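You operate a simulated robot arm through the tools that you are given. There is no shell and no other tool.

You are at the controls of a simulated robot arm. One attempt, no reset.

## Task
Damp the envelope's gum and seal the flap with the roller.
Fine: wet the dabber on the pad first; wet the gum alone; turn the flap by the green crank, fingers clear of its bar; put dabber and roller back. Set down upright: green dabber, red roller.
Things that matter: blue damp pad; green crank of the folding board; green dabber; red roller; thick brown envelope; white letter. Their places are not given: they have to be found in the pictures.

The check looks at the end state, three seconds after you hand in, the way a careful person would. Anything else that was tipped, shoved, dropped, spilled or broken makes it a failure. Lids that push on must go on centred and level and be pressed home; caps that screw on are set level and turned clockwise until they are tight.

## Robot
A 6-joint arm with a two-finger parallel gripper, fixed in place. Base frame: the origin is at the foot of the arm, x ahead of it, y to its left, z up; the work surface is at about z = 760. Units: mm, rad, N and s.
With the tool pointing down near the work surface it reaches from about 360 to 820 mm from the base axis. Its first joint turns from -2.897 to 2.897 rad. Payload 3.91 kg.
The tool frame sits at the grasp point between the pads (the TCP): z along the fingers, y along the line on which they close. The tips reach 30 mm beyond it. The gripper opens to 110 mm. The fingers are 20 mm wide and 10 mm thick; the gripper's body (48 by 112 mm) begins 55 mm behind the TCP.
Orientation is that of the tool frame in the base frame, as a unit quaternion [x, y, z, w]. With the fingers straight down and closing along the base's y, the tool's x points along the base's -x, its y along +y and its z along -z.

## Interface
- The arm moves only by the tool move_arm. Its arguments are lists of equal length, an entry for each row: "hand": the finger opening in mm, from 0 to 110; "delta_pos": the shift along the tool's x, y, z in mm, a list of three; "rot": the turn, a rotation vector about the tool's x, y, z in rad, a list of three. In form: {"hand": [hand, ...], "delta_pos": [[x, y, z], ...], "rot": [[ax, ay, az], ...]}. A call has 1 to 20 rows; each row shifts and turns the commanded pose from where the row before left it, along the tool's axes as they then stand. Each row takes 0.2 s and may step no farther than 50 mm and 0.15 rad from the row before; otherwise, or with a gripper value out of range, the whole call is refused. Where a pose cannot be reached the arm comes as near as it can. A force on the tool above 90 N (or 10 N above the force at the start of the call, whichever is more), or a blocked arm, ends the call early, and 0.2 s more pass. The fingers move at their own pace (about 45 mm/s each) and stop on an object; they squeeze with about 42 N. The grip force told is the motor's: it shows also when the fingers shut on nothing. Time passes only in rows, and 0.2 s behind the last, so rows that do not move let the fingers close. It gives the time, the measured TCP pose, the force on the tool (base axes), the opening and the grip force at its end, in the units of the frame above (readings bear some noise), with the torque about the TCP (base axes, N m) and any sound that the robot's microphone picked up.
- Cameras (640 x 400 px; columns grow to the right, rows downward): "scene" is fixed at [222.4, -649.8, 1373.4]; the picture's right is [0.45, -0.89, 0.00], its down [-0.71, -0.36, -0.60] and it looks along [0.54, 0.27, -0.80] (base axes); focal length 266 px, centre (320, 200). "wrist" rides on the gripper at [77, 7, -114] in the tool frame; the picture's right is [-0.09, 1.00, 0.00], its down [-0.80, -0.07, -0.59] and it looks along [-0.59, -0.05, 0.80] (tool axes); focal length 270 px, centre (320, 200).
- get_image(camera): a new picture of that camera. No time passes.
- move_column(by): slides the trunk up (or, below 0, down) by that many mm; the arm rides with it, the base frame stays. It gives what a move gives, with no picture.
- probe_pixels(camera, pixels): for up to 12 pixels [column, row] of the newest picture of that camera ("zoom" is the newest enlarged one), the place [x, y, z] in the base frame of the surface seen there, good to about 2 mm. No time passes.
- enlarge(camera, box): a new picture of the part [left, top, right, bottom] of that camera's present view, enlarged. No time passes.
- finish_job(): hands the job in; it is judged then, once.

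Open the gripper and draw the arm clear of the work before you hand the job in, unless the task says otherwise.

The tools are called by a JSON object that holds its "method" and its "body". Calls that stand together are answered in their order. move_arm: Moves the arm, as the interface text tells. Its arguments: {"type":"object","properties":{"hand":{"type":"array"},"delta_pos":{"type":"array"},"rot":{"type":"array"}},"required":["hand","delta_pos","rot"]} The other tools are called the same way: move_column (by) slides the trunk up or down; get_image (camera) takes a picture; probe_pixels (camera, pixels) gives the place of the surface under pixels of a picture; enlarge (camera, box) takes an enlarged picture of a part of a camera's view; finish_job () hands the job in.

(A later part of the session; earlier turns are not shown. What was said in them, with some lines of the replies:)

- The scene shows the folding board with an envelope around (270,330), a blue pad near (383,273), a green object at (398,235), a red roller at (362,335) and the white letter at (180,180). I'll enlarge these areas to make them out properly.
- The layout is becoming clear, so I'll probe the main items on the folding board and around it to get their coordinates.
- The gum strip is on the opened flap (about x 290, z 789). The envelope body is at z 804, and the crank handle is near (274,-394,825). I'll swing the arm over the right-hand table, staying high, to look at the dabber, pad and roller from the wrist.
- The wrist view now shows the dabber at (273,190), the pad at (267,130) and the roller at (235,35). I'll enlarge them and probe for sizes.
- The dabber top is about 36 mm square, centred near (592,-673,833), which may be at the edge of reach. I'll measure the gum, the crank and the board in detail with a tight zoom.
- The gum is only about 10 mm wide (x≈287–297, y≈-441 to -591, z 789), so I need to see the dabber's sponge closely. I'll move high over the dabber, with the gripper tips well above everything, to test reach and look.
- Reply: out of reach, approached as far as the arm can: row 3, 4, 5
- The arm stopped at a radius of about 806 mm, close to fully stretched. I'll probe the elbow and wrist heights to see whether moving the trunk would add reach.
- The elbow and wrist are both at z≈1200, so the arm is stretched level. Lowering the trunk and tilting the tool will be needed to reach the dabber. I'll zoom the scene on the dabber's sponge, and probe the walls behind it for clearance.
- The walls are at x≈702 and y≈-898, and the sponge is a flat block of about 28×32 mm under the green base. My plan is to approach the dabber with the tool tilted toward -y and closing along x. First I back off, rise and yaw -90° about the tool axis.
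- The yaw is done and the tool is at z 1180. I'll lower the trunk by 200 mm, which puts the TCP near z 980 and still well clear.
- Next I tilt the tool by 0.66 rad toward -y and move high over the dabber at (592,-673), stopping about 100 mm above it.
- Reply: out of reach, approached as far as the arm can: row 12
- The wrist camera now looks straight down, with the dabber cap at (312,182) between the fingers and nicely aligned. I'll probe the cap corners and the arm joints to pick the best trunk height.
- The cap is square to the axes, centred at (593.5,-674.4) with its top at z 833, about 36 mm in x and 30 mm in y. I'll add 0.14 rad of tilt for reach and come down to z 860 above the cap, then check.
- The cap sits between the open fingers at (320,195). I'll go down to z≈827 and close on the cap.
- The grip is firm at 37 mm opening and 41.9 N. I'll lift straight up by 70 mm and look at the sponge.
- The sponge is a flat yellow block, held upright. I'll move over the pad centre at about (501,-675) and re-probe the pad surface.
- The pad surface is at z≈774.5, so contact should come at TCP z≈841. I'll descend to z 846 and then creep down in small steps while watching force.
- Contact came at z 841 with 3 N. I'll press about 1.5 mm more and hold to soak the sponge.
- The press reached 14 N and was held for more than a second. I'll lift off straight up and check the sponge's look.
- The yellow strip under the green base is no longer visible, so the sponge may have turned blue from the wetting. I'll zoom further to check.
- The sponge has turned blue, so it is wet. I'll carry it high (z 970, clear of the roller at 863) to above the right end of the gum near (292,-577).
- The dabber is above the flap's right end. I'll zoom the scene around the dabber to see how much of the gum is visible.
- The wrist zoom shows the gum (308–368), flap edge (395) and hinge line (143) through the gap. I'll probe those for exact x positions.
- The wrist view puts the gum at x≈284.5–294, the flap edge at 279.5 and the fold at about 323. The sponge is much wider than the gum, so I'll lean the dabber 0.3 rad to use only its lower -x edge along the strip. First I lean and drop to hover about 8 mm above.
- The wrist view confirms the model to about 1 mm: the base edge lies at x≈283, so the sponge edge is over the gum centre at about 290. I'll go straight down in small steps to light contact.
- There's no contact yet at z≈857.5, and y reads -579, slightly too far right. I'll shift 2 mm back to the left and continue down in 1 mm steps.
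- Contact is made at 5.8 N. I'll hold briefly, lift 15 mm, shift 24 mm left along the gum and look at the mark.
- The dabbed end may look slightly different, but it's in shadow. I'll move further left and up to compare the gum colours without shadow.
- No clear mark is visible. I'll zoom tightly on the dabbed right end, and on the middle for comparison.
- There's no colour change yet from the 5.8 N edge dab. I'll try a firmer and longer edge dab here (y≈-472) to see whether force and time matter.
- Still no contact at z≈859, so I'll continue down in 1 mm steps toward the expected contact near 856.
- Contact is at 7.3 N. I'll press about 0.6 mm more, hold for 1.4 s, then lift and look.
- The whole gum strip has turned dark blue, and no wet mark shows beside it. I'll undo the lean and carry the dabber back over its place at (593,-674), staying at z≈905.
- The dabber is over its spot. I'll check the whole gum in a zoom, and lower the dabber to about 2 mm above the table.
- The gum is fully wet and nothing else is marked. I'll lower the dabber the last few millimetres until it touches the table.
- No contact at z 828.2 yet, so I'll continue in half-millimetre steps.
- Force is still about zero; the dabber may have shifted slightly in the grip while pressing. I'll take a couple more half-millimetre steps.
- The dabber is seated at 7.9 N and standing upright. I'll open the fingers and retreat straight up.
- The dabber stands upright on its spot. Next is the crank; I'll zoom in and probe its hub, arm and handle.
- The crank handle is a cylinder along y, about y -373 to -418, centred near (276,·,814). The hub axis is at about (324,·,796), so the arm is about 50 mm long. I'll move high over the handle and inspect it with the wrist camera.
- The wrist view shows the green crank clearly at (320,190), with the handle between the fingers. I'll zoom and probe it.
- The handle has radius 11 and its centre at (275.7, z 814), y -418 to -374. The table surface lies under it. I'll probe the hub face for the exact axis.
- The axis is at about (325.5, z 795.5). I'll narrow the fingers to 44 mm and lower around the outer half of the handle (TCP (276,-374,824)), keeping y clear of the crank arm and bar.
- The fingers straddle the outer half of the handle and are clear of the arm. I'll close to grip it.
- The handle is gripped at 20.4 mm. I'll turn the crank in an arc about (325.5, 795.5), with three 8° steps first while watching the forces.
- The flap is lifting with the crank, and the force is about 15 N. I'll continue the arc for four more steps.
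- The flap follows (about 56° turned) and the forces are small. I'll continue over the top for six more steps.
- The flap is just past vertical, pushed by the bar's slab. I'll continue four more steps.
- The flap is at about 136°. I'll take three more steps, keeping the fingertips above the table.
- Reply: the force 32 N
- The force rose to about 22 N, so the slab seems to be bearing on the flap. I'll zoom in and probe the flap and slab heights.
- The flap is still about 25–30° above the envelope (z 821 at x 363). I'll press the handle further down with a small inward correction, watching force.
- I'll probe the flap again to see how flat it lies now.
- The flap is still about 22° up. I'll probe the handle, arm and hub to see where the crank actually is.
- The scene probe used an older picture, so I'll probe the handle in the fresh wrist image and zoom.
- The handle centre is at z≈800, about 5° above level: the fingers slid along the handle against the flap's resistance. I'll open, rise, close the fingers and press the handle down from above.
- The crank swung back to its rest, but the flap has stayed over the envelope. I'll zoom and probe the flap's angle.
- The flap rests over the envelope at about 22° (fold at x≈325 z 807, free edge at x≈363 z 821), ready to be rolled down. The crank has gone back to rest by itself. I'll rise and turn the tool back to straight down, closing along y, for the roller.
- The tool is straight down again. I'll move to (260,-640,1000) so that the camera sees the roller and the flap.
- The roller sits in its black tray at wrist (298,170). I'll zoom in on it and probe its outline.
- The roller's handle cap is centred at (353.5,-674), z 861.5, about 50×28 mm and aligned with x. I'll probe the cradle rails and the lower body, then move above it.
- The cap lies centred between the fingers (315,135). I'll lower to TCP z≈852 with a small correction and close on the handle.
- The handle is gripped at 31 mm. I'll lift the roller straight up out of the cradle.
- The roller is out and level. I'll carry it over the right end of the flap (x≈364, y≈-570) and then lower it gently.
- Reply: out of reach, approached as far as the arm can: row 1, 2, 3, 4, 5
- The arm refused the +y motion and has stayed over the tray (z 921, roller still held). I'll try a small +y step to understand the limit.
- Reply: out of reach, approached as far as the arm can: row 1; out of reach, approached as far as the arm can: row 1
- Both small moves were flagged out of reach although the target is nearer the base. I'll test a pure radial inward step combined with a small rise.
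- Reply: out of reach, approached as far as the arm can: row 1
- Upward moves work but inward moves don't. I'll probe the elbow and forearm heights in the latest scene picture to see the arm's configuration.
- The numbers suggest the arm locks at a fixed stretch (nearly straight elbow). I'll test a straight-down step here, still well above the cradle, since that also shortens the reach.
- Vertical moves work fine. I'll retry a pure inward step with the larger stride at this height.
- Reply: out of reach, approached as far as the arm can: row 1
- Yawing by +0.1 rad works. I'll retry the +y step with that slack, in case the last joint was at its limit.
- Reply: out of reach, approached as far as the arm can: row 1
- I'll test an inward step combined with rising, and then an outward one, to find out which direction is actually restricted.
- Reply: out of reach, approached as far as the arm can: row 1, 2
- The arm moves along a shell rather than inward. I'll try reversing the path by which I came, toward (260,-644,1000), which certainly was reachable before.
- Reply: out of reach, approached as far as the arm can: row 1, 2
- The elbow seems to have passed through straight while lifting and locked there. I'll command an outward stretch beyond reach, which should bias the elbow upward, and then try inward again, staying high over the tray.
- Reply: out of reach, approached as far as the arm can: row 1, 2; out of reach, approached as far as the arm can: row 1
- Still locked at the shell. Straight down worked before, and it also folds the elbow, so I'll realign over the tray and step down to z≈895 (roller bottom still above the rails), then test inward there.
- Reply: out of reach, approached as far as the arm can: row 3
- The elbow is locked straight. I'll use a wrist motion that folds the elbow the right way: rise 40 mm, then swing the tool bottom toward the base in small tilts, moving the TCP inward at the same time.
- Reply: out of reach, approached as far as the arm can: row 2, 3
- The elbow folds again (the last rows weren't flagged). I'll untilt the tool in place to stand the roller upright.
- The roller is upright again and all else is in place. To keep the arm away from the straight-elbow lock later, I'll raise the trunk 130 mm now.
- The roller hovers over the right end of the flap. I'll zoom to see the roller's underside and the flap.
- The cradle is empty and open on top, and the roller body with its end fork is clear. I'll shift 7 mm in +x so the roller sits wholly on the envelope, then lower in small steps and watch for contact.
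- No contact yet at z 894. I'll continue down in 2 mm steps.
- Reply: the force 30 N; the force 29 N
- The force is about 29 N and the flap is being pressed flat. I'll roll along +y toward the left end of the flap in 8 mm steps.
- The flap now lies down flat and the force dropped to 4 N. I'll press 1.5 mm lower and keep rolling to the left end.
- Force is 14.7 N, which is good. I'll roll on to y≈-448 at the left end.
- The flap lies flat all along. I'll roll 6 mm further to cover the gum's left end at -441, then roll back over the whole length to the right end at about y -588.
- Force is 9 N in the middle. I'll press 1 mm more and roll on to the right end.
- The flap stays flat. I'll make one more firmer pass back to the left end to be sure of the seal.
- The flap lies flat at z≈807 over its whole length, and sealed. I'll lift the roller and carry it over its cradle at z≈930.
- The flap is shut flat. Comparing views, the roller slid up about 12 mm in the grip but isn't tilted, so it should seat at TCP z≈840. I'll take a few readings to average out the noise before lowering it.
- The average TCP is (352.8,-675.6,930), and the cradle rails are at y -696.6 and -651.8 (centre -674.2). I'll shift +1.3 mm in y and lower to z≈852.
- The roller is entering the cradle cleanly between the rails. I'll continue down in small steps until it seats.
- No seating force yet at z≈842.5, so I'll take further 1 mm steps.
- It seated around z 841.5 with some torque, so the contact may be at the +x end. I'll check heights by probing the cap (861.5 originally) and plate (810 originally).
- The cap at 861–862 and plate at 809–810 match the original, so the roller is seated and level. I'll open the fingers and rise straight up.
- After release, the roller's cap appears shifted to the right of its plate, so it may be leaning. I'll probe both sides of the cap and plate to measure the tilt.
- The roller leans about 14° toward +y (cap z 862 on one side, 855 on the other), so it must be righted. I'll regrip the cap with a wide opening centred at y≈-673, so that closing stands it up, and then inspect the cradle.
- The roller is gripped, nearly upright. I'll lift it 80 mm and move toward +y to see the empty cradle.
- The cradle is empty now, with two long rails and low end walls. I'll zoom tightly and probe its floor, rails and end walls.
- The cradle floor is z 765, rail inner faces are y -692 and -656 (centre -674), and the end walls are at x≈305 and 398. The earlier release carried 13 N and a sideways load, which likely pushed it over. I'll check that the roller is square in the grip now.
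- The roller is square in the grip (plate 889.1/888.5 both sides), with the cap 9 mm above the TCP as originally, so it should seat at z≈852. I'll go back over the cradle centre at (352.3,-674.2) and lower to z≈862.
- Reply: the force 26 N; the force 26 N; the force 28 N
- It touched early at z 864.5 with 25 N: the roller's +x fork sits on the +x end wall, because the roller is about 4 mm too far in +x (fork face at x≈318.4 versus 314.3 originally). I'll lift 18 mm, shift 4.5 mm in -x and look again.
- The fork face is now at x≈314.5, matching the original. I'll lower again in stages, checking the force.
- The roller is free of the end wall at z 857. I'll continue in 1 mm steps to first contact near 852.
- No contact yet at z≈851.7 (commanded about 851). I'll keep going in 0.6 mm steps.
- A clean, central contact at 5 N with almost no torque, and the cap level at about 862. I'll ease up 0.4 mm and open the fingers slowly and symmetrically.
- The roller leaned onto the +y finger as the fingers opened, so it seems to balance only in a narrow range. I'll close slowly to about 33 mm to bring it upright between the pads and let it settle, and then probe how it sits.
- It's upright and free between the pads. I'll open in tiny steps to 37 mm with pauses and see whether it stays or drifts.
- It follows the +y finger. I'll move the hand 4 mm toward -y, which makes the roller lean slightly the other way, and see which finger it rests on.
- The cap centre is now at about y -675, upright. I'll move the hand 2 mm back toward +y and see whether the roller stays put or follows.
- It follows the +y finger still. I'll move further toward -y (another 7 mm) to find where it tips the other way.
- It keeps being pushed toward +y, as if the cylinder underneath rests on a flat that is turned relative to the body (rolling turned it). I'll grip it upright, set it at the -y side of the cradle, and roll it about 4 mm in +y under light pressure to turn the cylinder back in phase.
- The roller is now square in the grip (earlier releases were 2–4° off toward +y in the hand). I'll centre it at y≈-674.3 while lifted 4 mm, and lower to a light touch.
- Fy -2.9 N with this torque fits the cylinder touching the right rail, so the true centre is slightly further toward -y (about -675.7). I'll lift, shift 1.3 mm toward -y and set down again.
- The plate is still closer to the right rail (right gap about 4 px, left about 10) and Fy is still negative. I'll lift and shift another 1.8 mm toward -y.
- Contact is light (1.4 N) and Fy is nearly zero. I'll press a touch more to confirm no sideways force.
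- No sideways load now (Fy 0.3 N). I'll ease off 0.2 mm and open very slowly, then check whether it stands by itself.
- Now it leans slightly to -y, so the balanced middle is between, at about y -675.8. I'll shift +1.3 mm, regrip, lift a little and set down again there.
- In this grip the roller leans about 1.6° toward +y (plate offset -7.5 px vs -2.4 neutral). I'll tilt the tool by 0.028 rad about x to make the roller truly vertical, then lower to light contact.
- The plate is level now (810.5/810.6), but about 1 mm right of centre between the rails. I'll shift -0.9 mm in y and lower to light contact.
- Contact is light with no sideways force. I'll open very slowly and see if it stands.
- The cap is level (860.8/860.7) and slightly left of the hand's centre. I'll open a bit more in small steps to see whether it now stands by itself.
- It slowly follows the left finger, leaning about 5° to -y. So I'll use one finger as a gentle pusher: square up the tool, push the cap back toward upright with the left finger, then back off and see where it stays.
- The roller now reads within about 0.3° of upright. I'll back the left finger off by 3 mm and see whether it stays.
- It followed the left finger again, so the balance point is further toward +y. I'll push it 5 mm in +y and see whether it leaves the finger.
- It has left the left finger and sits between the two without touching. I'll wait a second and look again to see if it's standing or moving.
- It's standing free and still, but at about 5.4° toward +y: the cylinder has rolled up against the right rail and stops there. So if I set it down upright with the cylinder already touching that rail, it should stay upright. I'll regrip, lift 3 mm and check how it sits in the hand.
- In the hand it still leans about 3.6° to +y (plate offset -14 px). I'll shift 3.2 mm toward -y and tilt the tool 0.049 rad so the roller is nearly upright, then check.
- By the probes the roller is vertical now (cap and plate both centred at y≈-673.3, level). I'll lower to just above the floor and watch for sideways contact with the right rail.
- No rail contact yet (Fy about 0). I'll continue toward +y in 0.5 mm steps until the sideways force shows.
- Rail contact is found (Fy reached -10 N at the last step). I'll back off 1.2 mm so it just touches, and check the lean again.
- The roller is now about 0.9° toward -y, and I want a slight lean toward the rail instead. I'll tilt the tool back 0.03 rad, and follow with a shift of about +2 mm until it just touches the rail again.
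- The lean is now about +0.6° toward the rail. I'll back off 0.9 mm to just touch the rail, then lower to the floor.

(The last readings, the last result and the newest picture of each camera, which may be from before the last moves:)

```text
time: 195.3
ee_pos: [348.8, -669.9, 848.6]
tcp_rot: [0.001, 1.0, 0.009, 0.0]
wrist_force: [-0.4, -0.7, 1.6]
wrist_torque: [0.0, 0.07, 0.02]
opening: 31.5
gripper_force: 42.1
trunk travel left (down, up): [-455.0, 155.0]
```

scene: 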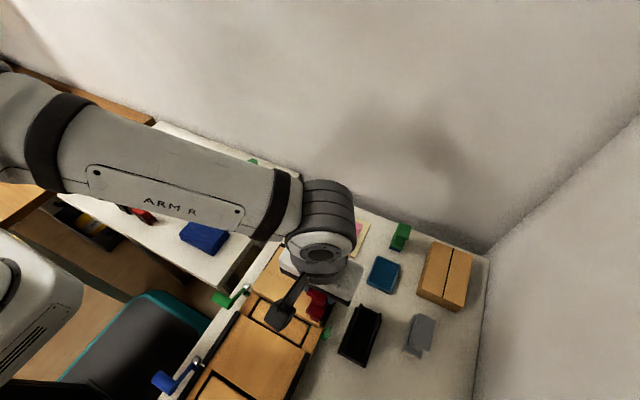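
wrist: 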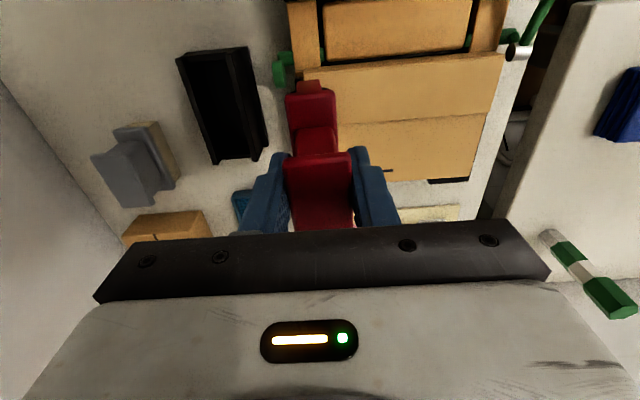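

It's touching the floor lightly (1.6 N) with almost no side load. I'll open slowly.

{"method": "move_arm", "body": {"hand": [30.5, 31, 31.5, 32, 32.5, 33, 33.5, 34, 35, 36, 37, 38, 40, 42, 44, 45, 45, 45, 45], "delta_pos": [[0, 0, 0], [0, 0, 0], [0, 0, 0], [0, 0, 0], [0, 0, 0], [0, 0, 0], [0, 0, 0], [0, 0, 0], [0, 0, 0], [0, 0, 0], [0, 0, 0], [0, 0, 0], [0, 0, 0], [0, 0, 0], [0, 0, 0], [0, 0, 0], [0, 0, 0], [0, 0, 0], [0, 0, 0]], "rot": [[0, 0, 0], [0, 0, 0], [0, 0, 0], [0, 0, 0], [0, 0, 0], [0, 0, 0], [0, 0, 0], [0, 0, 0], [0, 0, 0], [0, 0, 0], [0, 0, 0], [0, 0, 0], [0, 0, 0], [0, 0, 0], [0, 0, 0], [0, 0, 0], [0, 0, 0], [0, 0, 0], [0, 0, 0]]}}

{"method": "enlarge", "body": {"camera": "wrist", "box": [265, 40, 365, 240]}}

{"method": "probe_pixels", "body": {"camera": "zoom", "pixels": [[275, 300], [325, 300], [375, 300], [285, 360], [330, 360], [375, 360], [275, 150], [350, 150], [275, 130], [350, 130]]}}

```text
time: 199.3
ee_pos: [347.4, -670.0, 849.6]
tcp_rot: [0.0, 1.0, 0.01, 0.0]
wrist_force: [-0.1, -0.4, 0.6]
wrist_torque: [0.01, -0.04, -0.02]
opening: 45.2
gripper_force: 0.1
trunk travel left (down, up): [-455.0, 155.0]
```

```text
2.00 times, centred on (315, 140) of wrist
```

zoom: 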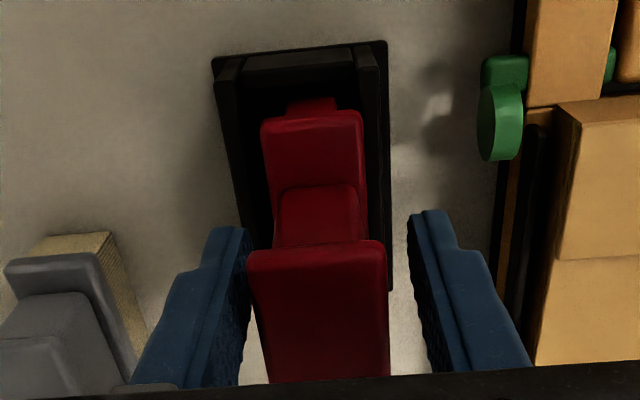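

```text
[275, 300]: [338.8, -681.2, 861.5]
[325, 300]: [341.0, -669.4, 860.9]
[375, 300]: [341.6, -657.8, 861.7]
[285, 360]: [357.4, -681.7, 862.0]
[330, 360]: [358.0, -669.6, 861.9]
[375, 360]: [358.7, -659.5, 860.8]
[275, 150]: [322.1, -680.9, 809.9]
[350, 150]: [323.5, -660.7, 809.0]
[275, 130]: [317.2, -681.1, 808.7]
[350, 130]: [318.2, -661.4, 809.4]
```

It's standing free with clearance on both sides, and the cap is level (861.5/861.7). I'll wait two seconds to confirm that it holds.

{"method": "move_arm", "body": {"hand": [45, 45, 45, 45, 45, 45, 45, 45, 45, 45, 45, 45], "delta_pos": [[0, 0, 0], [0, 0, 0], [0, 0, 0], [0, 0, 0], [0, 0, 0], [0, 0, 0], [0, 0, 0], [0, 0, 0], [0, 0, 0], [0, 0, 0], [0, 0, 0], [0, 0, 0]], "rot": [[0, 0, 0], [0, 0, 0], [0, 0, 0], [0, 0, 0], [0, 0, 0], [0, 0, 0], [0, 0, 0], [0, 0, 0], [0, 0, 0], [0, 0, 0], [0, 0, 0], [0, 0, 0]]}}

{"method": "enlarge", "body": {"camera": "wrist", "box": [265, 40, 365, 240]}}

```text
time: 201.9
ee_pos: [347.1, -669.9, 850.0]
tcp_rot: [0.001, 1.0, 0.01, 0.0]
wrist_force: [0.0, 0.2, 0.9]
wrist_torque: [0.01, -0.05, -0.02]
opening: 45.0
gripper_force: 0.1
trunk travel left (down, up): [-455.0, 155.0]
```

```text
2.00 times, centred on (315, 140) of wrist
```

zoom: 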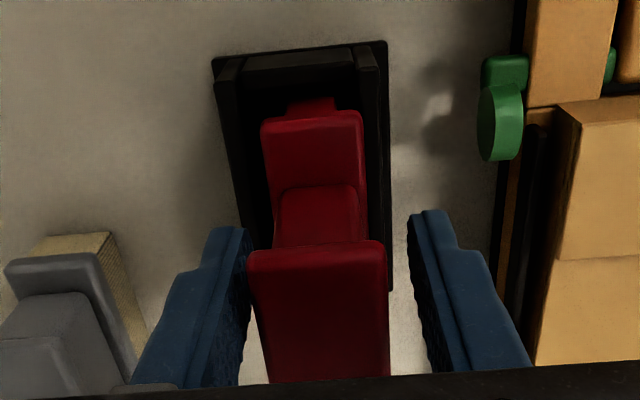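

The roller stays upright and still. I'll open wider and withdraw straight up.

{"method": "move_arm", "body": {"hand": [50, 55, 60, 64, 64, 64, 64, 64, 64, 64], "delta_pos": [[0, 0, 0], [0, 0, 0], [0, 0, 0], [0, 0, 0], [0, 0, -8], [0, 0, -15], [0, 0, -20], [0, 0, -20], [0, 0, -10], [0, 0, 0]], "rot": [[0, 0, 0], [0, 0, 0], [0, 0, 0], [0, 0, 0], [0, 0, 0], [0, 0, 0], [0, 0, 0], [0, 0, 0], [0, 0, 0], [0, 0, 0]]}}

{"method": "get_image", "body": {"camera": "wrist"}}

{"method": "enlarge", "body": {"camera": "wrist", "box": [240, 20, 400, 200]}}

{"method": "probe_pixels", "body": {"camera": "zoom", "pixels": [[285, 230], [330, 230], [365, 230], [295, 290], [340, 290], [375, 290], [280, 120], [345, 120], [240, 100], [380, 120]]}}

```text
time: 204.2
ee_pos: [347.4, -671.8, 923.5]
tcp_rot: [0.0, 1.0, 0.01, 0.001]
wrist_force: [-0.2, 0.8, -0.6]
wrist_torque: [0.0, 0.05, 0.02]
opening: 64.3
gripper_force: 0.2
trunk travel left (down, up): [-455.0, 155.0]
```

```text
taken
```

wrist: 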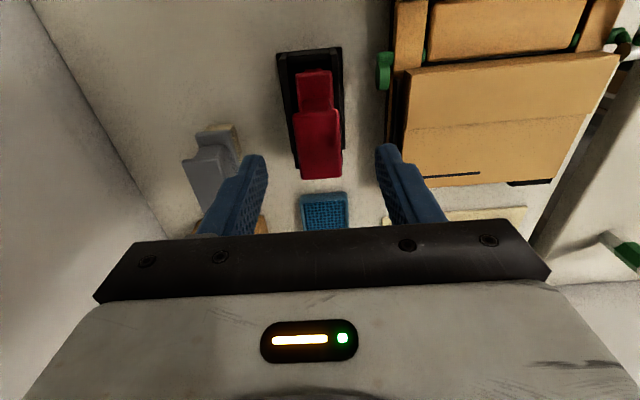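

```text
2.22 times, centred on (320, 110) of wrist
```

zoom: 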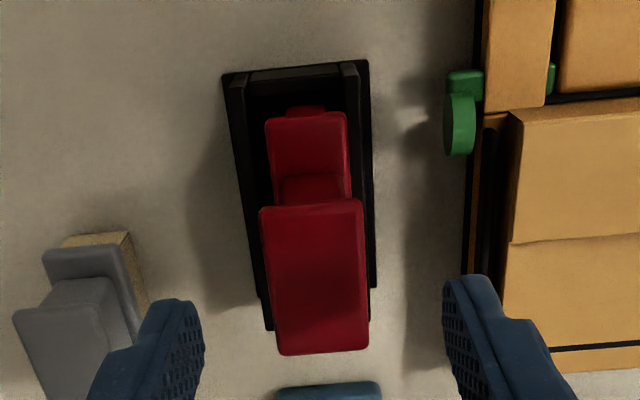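

```text
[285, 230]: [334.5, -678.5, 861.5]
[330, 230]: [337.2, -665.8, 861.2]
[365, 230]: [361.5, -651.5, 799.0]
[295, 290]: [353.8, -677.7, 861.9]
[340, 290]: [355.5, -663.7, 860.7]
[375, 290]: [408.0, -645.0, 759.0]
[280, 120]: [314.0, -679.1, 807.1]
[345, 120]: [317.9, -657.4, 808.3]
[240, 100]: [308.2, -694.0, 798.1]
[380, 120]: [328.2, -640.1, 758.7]
```

The roller stands upright in its cradle. I'll draw the arm back and up, clear of the work, and look over the whole scene.

{"method": "move_arm", "body": {"hand": [70, 80, 90, 90, 90, 90, 90, 90, 90], "delta_pos": [[0, 0, -30], [0, 0, -30], [8, 30, -20], [8, 35, -20], [8, 40, -15], [8, 40, -10], [8, 40, 0], [8, 40, 0], [0, 0, 0]], "rot": [[0, 0, 0], [0, 0, 0], [0.019, 0, 0], [0, 0, 0], [0, 0, 0], [0, 0, 0], [0, 0, 0], [0, 0, 0], [0, 0, 0]]}}

{"method": "get_image", "body": {"camera": "scene"}}

{"method": "enlarge", "body": {"camera": "scene", "box": [310, 200, 490, 380]}}

{"method": "get_image", "body": {"camera": "wrist"}}

```text
time: 206.2
ee_pos: [300.1, -447.3, 1048.0]
tcp_rot: [0.0, 1.0, 0.0, 0.0]
wrist_force: [-1.2, 0.6, 0.0]
wrist_torque: [0.02, 0.01, -0.03]
opening: 89.8
gripper_force: 0.0
trunk travel left (down, up): [-455.0, 155.0]
```

```text
taken
```

scene: 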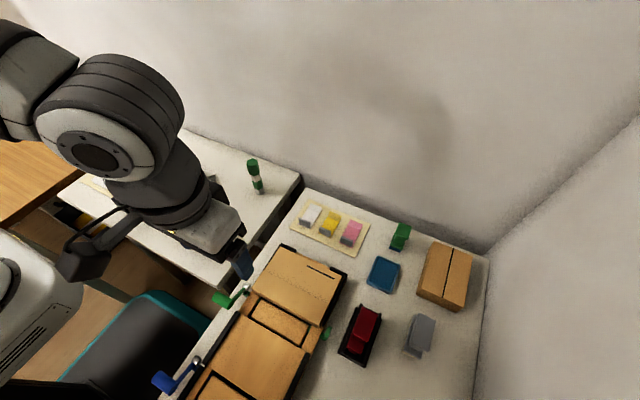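

```text
2.22 times, centred on (400, 290) of scene
```

zoom: 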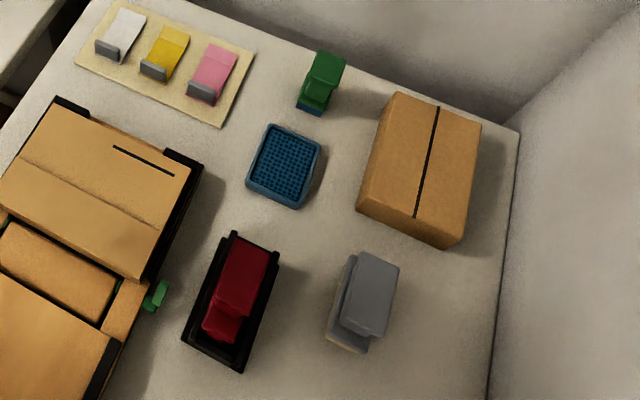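

```text
taken
```

wrist: 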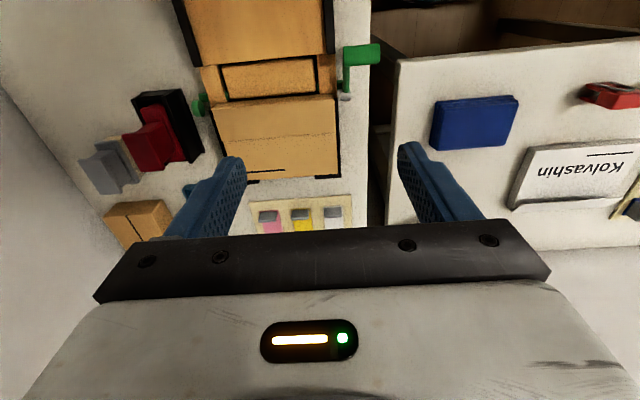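

Everything stands in place. I'll verify the sealed flap's height and the roller's tilt once more from the scene view.

{"method": "enlarge", "body": {"camera": "scene", "box": [205, 240, 350, 345]}}

{"method": "probe_pixels", "body": {"camera": "zoom", "pixels": [[240, 110], [300, 150], [420, 200], [470, 230], [480, 260], [400, 230], [300, 190], [250, 150], [500, 240], [350, 130]]}}

{"method": "enlarge", "body": {"camera": "scene", "box": [330, 295, 395, 370]}}

{"method": "probe_pixels", "body": {"camera": "zoom", "pixels": [[320, 110], [370, 130], [300, 180], [350, 200], [270, 230], [310, 250]]}}

```text
3.81 times, centred on (278, 292) of scene
```

zoom: 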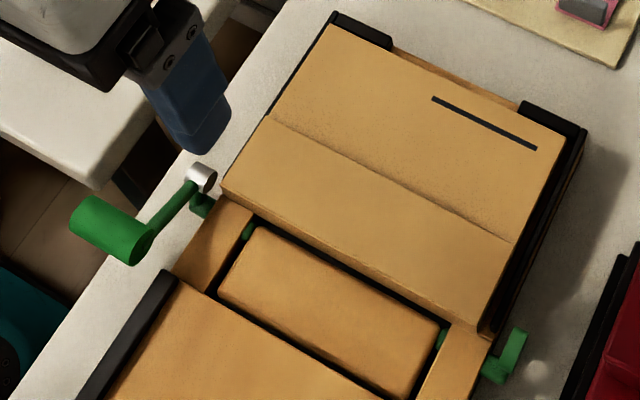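

```text
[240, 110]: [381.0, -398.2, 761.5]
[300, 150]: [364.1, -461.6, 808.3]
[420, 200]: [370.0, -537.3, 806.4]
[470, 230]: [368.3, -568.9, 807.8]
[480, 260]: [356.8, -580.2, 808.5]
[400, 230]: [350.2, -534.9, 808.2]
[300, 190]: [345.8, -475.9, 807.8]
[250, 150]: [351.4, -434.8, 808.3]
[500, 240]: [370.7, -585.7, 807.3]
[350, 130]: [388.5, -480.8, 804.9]
```

```text
5.33 times, centred on (362, 332) of scene
```

zoom: 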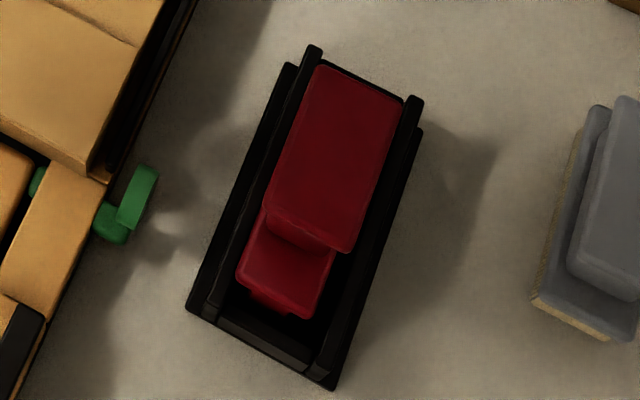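

```text
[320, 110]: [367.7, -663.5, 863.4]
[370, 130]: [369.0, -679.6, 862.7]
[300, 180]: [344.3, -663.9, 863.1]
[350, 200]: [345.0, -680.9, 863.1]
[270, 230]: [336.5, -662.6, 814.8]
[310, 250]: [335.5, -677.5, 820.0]
```

The flap lies flat at z≈808 along its whole length, and the roller's cap is level (863.4/862.7). The dabber is upright, the gripper is open and the arm is clear, so I'll hand the job in.

{"method": "finish_job", "body": {}}

```text
The job is handed in.
```

The job is handed in: the gum is damped, the flap is sealed flat, and the dabber and roller are back in their places, both upright. I don't know the verdict; the hand-in call only confirmed it was received.

- **Damping:** I pressed the dabber on the pad until its sponge turned blue. I then touched only the sponge's lower edge to the gum strip. The whole strip turned dark blue, and I saw no wet mark beside it.
- **Folding:** I turned the green crank with the fingers on the outer half of its handle, clear of the bar. The flap swung over and stayed about 22° short of flat. The crank returned to rest by itself when I let go.
- **Sealing:** I ran the roller along the full length three times. The flap now lies flat at about z 808 all along.
- **Roller:** I could not set this back exactly where it was. On its first return it leaned about 14° in its cradle after release. I reseated it against the right-hand rail, about 4–5 mm from its original position across the cradle. It now stands level there and stayed still for several seconds.
- **Cradle knock:** During one failed try the roller came down on the cradle's end wall with about 25 N. The cradle did not move visibly.

In the last pictures nothing else I could see had been moved or tipped. I handed in with the gripper open and the arm drawn back.
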